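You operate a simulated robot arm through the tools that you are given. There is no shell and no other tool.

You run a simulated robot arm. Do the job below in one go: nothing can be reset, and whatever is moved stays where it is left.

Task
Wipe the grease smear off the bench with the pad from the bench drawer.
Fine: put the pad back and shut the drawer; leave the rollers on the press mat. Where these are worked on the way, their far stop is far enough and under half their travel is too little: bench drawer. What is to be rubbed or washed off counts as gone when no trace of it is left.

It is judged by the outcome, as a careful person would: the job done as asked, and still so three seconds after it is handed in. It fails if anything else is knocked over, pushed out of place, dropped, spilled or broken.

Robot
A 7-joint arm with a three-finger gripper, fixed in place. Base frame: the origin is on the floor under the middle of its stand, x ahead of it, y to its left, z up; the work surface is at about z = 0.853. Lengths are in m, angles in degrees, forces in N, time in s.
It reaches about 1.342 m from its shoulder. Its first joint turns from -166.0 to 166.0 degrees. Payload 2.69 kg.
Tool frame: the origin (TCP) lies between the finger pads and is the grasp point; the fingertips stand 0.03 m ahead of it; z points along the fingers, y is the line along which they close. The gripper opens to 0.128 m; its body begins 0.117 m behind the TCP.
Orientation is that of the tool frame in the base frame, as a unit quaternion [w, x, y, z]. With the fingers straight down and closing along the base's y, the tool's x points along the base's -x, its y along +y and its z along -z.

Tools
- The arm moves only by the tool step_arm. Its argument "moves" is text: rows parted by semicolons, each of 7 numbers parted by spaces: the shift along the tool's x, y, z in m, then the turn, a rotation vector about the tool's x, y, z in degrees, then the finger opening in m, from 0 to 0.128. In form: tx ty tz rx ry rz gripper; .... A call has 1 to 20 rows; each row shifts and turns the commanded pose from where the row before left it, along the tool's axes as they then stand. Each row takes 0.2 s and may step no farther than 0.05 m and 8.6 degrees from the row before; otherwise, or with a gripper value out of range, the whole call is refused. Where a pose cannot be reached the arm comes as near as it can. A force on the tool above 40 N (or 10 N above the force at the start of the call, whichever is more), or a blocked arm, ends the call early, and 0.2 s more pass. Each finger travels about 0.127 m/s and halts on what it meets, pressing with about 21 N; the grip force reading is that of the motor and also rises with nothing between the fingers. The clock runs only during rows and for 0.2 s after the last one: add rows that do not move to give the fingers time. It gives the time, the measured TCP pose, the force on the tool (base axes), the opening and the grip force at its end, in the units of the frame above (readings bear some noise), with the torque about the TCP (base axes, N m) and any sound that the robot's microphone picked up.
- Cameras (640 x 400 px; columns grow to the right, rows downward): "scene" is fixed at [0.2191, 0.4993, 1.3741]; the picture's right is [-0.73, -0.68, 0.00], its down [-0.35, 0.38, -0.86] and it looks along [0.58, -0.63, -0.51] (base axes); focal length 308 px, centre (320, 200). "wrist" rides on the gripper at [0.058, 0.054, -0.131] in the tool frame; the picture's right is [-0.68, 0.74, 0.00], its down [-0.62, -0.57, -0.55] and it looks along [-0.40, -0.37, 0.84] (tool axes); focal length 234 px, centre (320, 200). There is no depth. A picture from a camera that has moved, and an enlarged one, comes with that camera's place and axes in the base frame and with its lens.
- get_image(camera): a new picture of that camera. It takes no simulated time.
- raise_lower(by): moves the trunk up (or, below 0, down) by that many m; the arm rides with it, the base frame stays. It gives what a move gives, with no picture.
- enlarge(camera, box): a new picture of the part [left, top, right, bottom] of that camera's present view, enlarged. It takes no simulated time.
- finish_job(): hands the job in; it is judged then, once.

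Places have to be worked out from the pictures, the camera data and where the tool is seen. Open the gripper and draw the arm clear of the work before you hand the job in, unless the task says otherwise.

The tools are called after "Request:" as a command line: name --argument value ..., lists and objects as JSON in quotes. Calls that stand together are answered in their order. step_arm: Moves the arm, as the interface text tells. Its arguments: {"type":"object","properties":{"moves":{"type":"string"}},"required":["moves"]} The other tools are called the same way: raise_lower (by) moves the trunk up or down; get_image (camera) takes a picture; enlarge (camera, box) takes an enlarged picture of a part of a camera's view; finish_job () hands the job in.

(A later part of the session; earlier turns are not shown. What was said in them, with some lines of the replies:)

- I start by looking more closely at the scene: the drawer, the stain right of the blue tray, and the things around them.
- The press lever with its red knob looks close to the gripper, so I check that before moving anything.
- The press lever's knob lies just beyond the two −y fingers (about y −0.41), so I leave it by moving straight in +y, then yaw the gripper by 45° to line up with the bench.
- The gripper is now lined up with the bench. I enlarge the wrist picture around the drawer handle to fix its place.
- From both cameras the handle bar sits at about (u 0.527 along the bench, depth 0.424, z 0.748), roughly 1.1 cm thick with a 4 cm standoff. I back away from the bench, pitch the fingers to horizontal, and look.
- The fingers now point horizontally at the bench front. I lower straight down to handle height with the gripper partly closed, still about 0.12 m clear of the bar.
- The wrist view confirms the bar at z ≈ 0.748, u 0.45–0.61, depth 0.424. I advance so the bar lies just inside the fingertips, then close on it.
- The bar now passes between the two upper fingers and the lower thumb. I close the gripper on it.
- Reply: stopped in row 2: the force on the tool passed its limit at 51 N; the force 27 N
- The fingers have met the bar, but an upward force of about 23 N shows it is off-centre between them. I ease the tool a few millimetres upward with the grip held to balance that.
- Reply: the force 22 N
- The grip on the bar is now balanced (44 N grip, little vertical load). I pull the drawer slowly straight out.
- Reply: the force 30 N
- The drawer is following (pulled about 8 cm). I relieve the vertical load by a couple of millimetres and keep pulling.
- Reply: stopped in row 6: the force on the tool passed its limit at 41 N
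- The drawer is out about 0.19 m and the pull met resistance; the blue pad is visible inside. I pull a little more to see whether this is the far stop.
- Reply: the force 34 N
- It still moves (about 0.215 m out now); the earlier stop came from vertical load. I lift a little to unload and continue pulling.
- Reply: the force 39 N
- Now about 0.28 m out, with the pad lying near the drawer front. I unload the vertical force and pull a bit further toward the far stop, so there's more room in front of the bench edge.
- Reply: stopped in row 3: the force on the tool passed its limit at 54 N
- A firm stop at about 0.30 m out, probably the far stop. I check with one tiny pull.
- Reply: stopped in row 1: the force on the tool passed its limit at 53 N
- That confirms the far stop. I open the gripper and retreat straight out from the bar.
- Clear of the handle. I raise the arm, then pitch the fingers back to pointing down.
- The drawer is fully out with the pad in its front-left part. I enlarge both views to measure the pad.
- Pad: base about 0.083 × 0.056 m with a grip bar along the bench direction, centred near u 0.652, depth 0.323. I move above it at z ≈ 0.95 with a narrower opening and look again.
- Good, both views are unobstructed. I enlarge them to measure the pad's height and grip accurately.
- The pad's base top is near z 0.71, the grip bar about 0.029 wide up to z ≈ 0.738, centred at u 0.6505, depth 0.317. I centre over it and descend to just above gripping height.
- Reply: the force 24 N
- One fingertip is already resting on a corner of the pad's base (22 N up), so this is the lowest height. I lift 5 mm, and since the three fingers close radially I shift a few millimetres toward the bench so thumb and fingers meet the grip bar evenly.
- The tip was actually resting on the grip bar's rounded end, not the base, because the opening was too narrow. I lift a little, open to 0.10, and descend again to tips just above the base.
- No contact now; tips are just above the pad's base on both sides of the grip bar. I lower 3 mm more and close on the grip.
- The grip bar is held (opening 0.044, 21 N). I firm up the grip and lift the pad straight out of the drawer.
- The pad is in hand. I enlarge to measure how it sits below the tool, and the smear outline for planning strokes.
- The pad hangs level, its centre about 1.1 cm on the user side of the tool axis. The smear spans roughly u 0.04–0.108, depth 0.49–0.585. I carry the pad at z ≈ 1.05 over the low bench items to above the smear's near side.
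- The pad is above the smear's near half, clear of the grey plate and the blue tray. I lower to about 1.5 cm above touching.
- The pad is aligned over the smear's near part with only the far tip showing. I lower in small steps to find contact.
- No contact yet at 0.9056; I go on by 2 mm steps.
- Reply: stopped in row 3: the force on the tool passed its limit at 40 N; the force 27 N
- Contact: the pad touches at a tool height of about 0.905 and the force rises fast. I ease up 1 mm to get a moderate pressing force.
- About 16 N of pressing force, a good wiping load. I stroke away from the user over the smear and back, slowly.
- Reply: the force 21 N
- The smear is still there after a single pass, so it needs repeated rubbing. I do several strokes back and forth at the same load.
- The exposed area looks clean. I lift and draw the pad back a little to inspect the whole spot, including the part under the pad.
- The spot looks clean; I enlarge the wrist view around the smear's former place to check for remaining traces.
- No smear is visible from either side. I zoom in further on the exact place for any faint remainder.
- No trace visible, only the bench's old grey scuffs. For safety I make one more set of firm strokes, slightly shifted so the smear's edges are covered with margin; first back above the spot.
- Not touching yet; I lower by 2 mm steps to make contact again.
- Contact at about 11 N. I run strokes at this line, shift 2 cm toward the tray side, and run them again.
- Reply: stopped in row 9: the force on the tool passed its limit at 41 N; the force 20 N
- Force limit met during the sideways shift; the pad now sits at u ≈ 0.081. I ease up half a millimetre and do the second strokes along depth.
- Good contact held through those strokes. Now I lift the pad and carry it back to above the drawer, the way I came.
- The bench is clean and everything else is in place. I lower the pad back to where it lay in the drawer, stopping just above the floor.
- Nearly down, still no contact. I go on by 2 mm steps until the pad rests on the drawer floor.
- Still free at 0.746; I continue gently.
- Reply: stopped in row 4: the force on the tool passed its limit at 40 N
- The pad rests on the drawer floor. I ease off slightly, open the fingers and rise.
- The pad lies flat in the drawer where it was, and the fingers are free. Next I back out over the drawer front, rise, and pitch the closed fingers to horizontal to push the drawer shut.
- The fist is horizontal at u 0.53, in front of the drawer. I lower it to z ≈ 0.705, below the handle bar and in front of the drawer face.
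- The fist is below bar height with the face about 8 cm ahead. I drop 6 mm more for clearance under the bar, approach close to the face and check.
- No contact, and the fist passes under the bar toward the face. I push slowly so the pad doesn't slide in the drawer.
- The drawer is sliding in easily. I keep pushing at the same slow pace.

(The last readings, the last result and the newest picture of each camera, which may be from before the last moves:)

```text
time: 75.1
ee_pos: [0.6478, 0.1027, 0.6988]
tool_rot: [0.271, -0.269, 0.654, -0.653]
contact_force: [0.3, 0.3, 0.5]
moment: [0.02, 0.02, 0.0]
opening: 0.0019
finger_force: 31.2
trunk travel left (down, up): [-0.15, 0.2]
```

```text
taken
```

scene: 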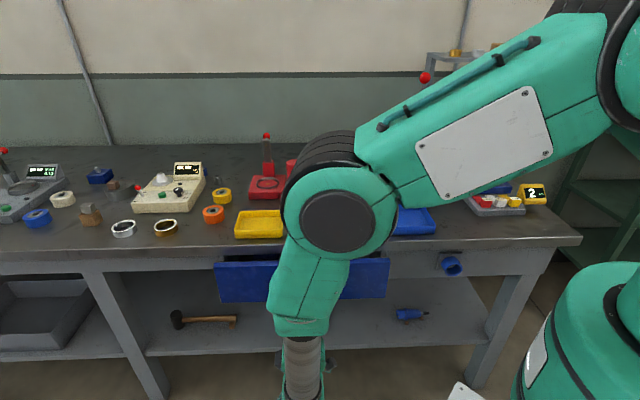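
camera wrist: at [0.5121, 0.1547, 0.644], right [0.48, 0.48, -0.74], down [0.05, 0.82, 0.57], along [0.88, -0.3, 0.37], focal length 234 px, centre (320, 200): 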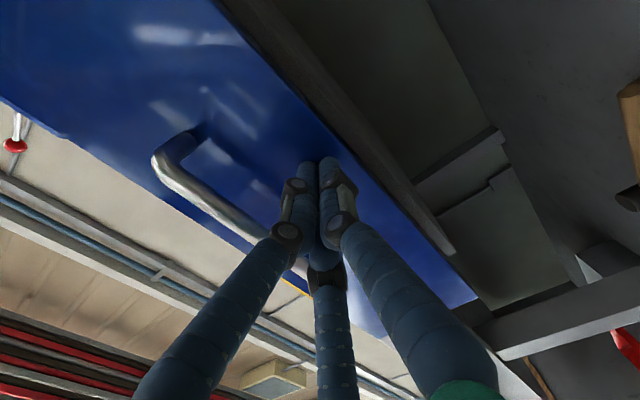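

About 4–5 cm remain. I push on in small steps until the drawer meets its closed stop.

Request:
step_arm --moves "0 0 0.01 0 0 0 0.0; 0 0 0.012 0 0 0 0.0; 0 0 0.01 0 0 0 0.0; 0 0 0.005 0 0 0 0.0; 0 0 0.004 0 0 0 0.0; 0 0 0.004 0 0 0 0.0; 0 0 0.004 0 0 0 0.0; 0 0 0.004 0 0 0 0.0; 0 0 0.004 0 0 0 0.0"

Request:
get_image --camera "wrist"

Request:
get_image --camera "scene"

```text
time: 76.8
ee_pos: [0.6796, 0.0703, 0.6988]
tool_rot: [0.273, -0.273, 0.652, -0.652]
contact_force: [-12.9, 11.1, 4.7]
moment: [-0.14, -0.02, -0.21]
opening: 0.0058
finger_force: 31.6
trunk travel left (down, up): [-0.15, 0.2]
stopped in row 8: the force on the tool passed its limit at 53 N (the readings are from after the stop); the commanded pose is now the measured one
```

```text
taken
camera wrist: at [0.545, 0.1218, 0.6449], right [0.48, 0.48, -0.74], down [0.04, 0.82, 0.56], along [0.88, -0.3, 0.37], focal length 234 px, centre (320, 200)
```

wrist: 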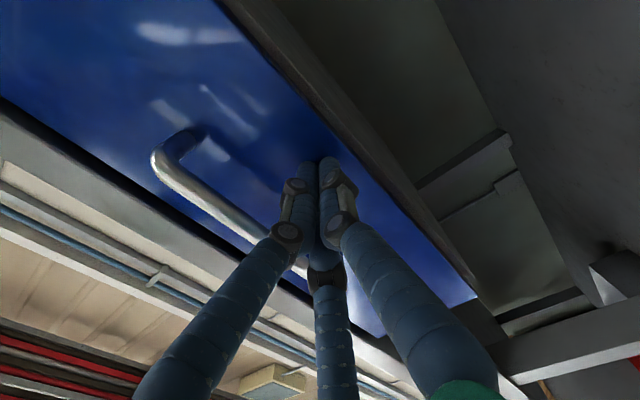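

```text
taken
```

scene: 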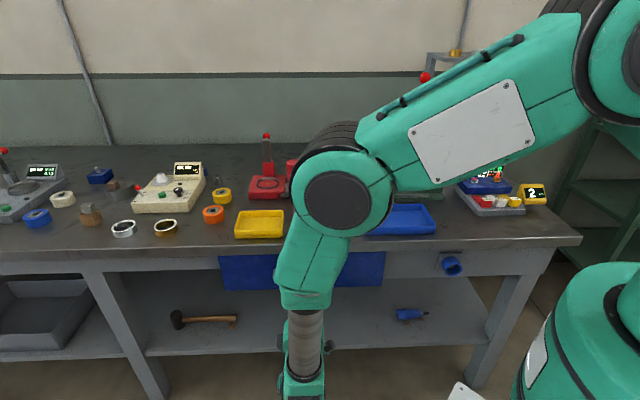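

The push ended firmly at the position of the original closed face (tips at depth 0.461). I withdraw straight back and look at the drawer.

Request:
step_arm --moves "0 0 -0.01 0 0 0 0.0; 0 0 -0.03 0 0 0 0.0; 0 0 -0.04 0 0 0 0.0; 0 0 -0.04 0 0 0 0.0; 0 0 -0.04 0 0 0 0.0; 0 0 -0.03 0 0 0 0.0; 0 -0.05 0 0 0 0 0.02; 0 -0.05 0 0 0 0 0.05; 0 -0.05 0 0 0 0 0.08; 0 -0.05 0 0 0 0 0.11; 0 -0.05 0 0 0 0 0.128; 0 -0.05 0 0 0 0 0.128; 0 -0.05 0 0 0 0 0.128; 0 -0.05 0 0 0 0 0.128; 0 0 0 0 0 0 0.128"

Request:
get_image --camera "wrist"

Request:
get_image --camera "scene"

```text
time: 80.0
ee_pos: [0.5453, 0.2056, 1.0986]
tool_rot: [0.273, -0.272, 0.653, -0.652]
contact_force: [0.1, -0.5, 0.7]
moment: [0.05, 0.06, 0.08]
opening: 0.1281
finger_force: 0.1
trunk travel left (down, up): [-0.15, 0.2]
```

```text
taken
camera wrist: at [0.4102, 0.2565, 1.0438], right [0.48, 0.48, -0.74], down [0.04, 0.82, 0.57], along [0.88, -0.3, 0.37], focal length 234 px, centre (320, 200)
```

wrist: 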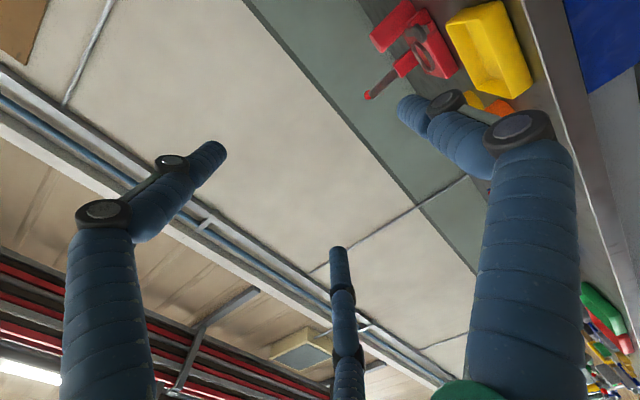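

```text
taken
```

scene: 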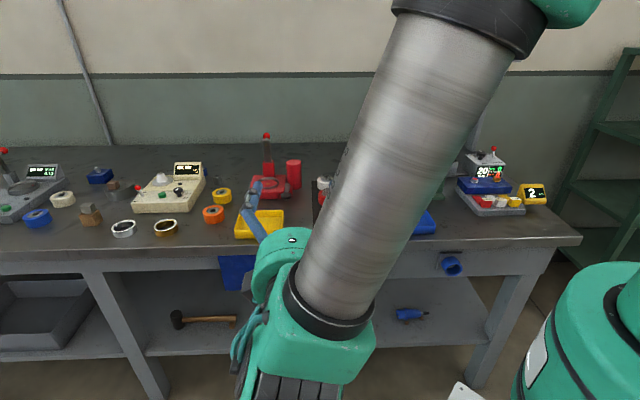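

The arm blocks the view of the drawer. I pitch the tool back down and rise a bit to see it clearly.

Request:
step_arm --moves "0 -0.03 0 -7.5 0 0 0.128; 0 0 0 -7.5 0 0 0.128; 0 0 0 -7.5 0 0 0.128; 0 0 0 -7.5 0 0 0.128; 0 0 0 -7.5 0 0 0.128; 0 0 0 -7.5 0 0 0.128; 0 0 0 -7.5 0 0 0.128; 0 0 0 -7.5 0 0 0.128; 0 0 0 -7.5 0 0 0.128; 0 0 0 -7.5 0 0 0.128; 0 0 0 -7.5 0 0 0.128; 0 0 0 -7.5 0 0 0.128; 0.04 0 0 0 0 0 0.128; 0.04 0 0 0 0 0 0.128; 0.04 0 0 0 0 0 0.128; 0 0 0 0 0 0 0.128"

Request:
get_image --camera "wrist"

Request:
get_image --camera "scene"

```text
time: 83.4
ee_pos: [0.4592, 0.1171, 1.1284]
tool_rot: [0.001, -0.385, 0.923, 0.001]
contact_force: [-0.3, 0.6, 0.8]
moment: [0.01, 0.01, 0.0]
opening: 0.1277
finger_force: 0.1
trunk travel left (down, up): [-0.15, 0.2]
```

```text
taken
camera wrist: at [0.3793, 0.1137, 1.2585], right [-0.05, 1.0, 0.0], down [0.83, 0.04, 0.55], along [0.55, 0.03, -0.84], focal length 234 px, centre (320, 200)
```

wrist: 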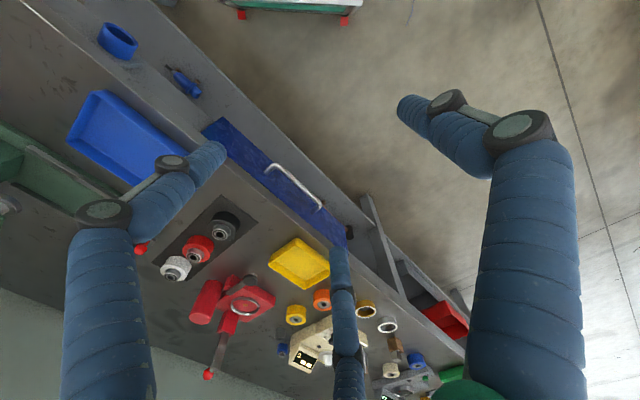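

```text
taken
```

scene: 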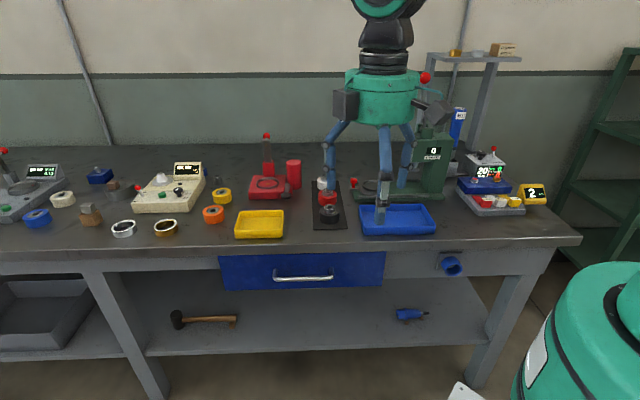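

The drawer looks shut. I compare it with the first enlargement, and check the cleaned spot once more.

Request:
enlarge --camera "scene" --box '[240, 230, 360, 300]'

Request:
enlarge --camera "scene" --box '[410, 190, 530, 260]'

Request:
enlarge --camera "scene" --box '[200, 140, 360, 300]'

```text
5.33 times, centred on (300, 265) of scene
camera zoom: at [0.2191, 0.4993, 1.3741], right [-0.73, -0.68, 0.0], down [-0.35, 0.38, -0.86], along [0.58, -0.63, -0.51], focal length 1641 px, centre (427, -147)
```

zoom: 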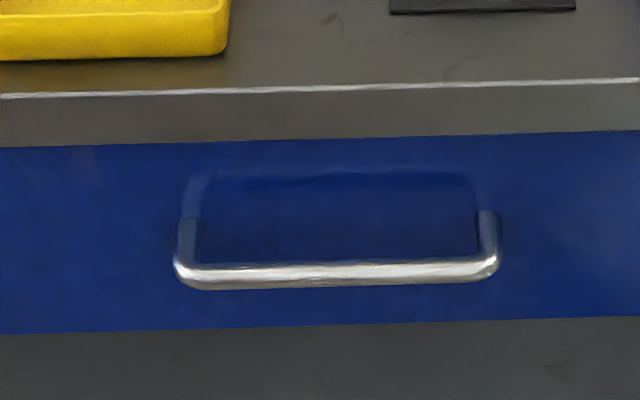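

```text
5.33 times, centred on (470, 225) of scene
camera zoom: at [0.2191, 0.4993, 1.3741], right [-0.73, -0.68, 0.0], down [-0.35, 0.38, -0.86], along [0.58, -0.63, -0.51], focal length 1641 px, centre (-480, 67)
```

zoom: 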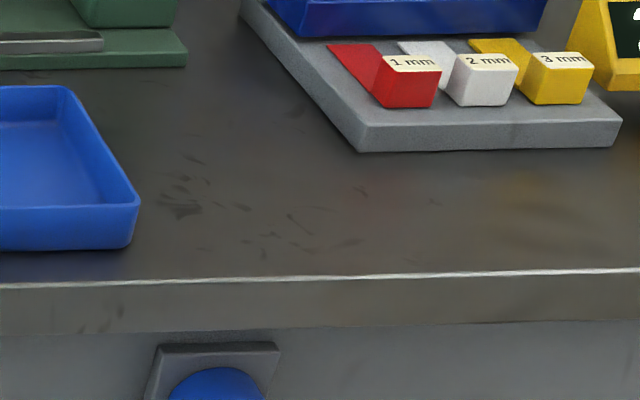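

```text
2.50 times, centred on (280, 220) of scene
camera zoom: at [0.2191, 0.4993, 1.3741], right [-0.73, -0.68, 0.0], down [-0.35, 0.38, -0.86], along [0.58, -0.63, -0.51], focal length 769 px, centre (420, 150)
```

zoom: 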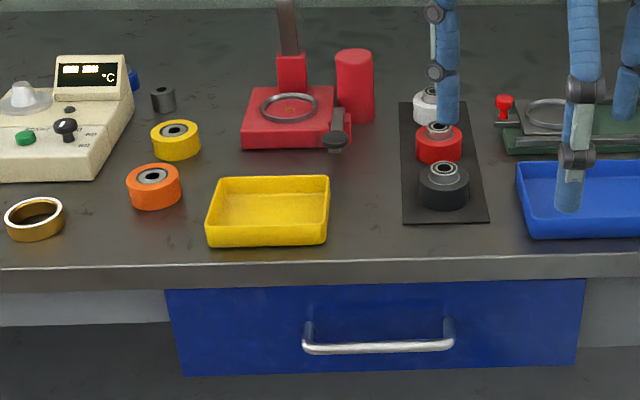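

The drawer front and handle match the starting picture exactly. No smear is left, and the rollers and everything else are where they were. The gripper is open and clear, so I hand the job in.

Request:
finish_job

```text
The job is handed in.
```

The grease smear is wiped off the bench. Enlarged pictures from both cameras show no trace of it, only the grey scuffs that were there before.

- **Wiping:** I opened the bench drawer to its far stop and took the pad out. I rubbed the spot with repeated strokes, then went over it once more along two offset lines so the edges were covered.
- **Pad and drawer:** The pad is back where it lay, and the drawer is shut. Its front and handle match the first picture.
- **Everything else:** The rollers are still on the press mat. In the last pictures nothing else on the bench looks moved. The gripper is open and the arm is clear of the bench.
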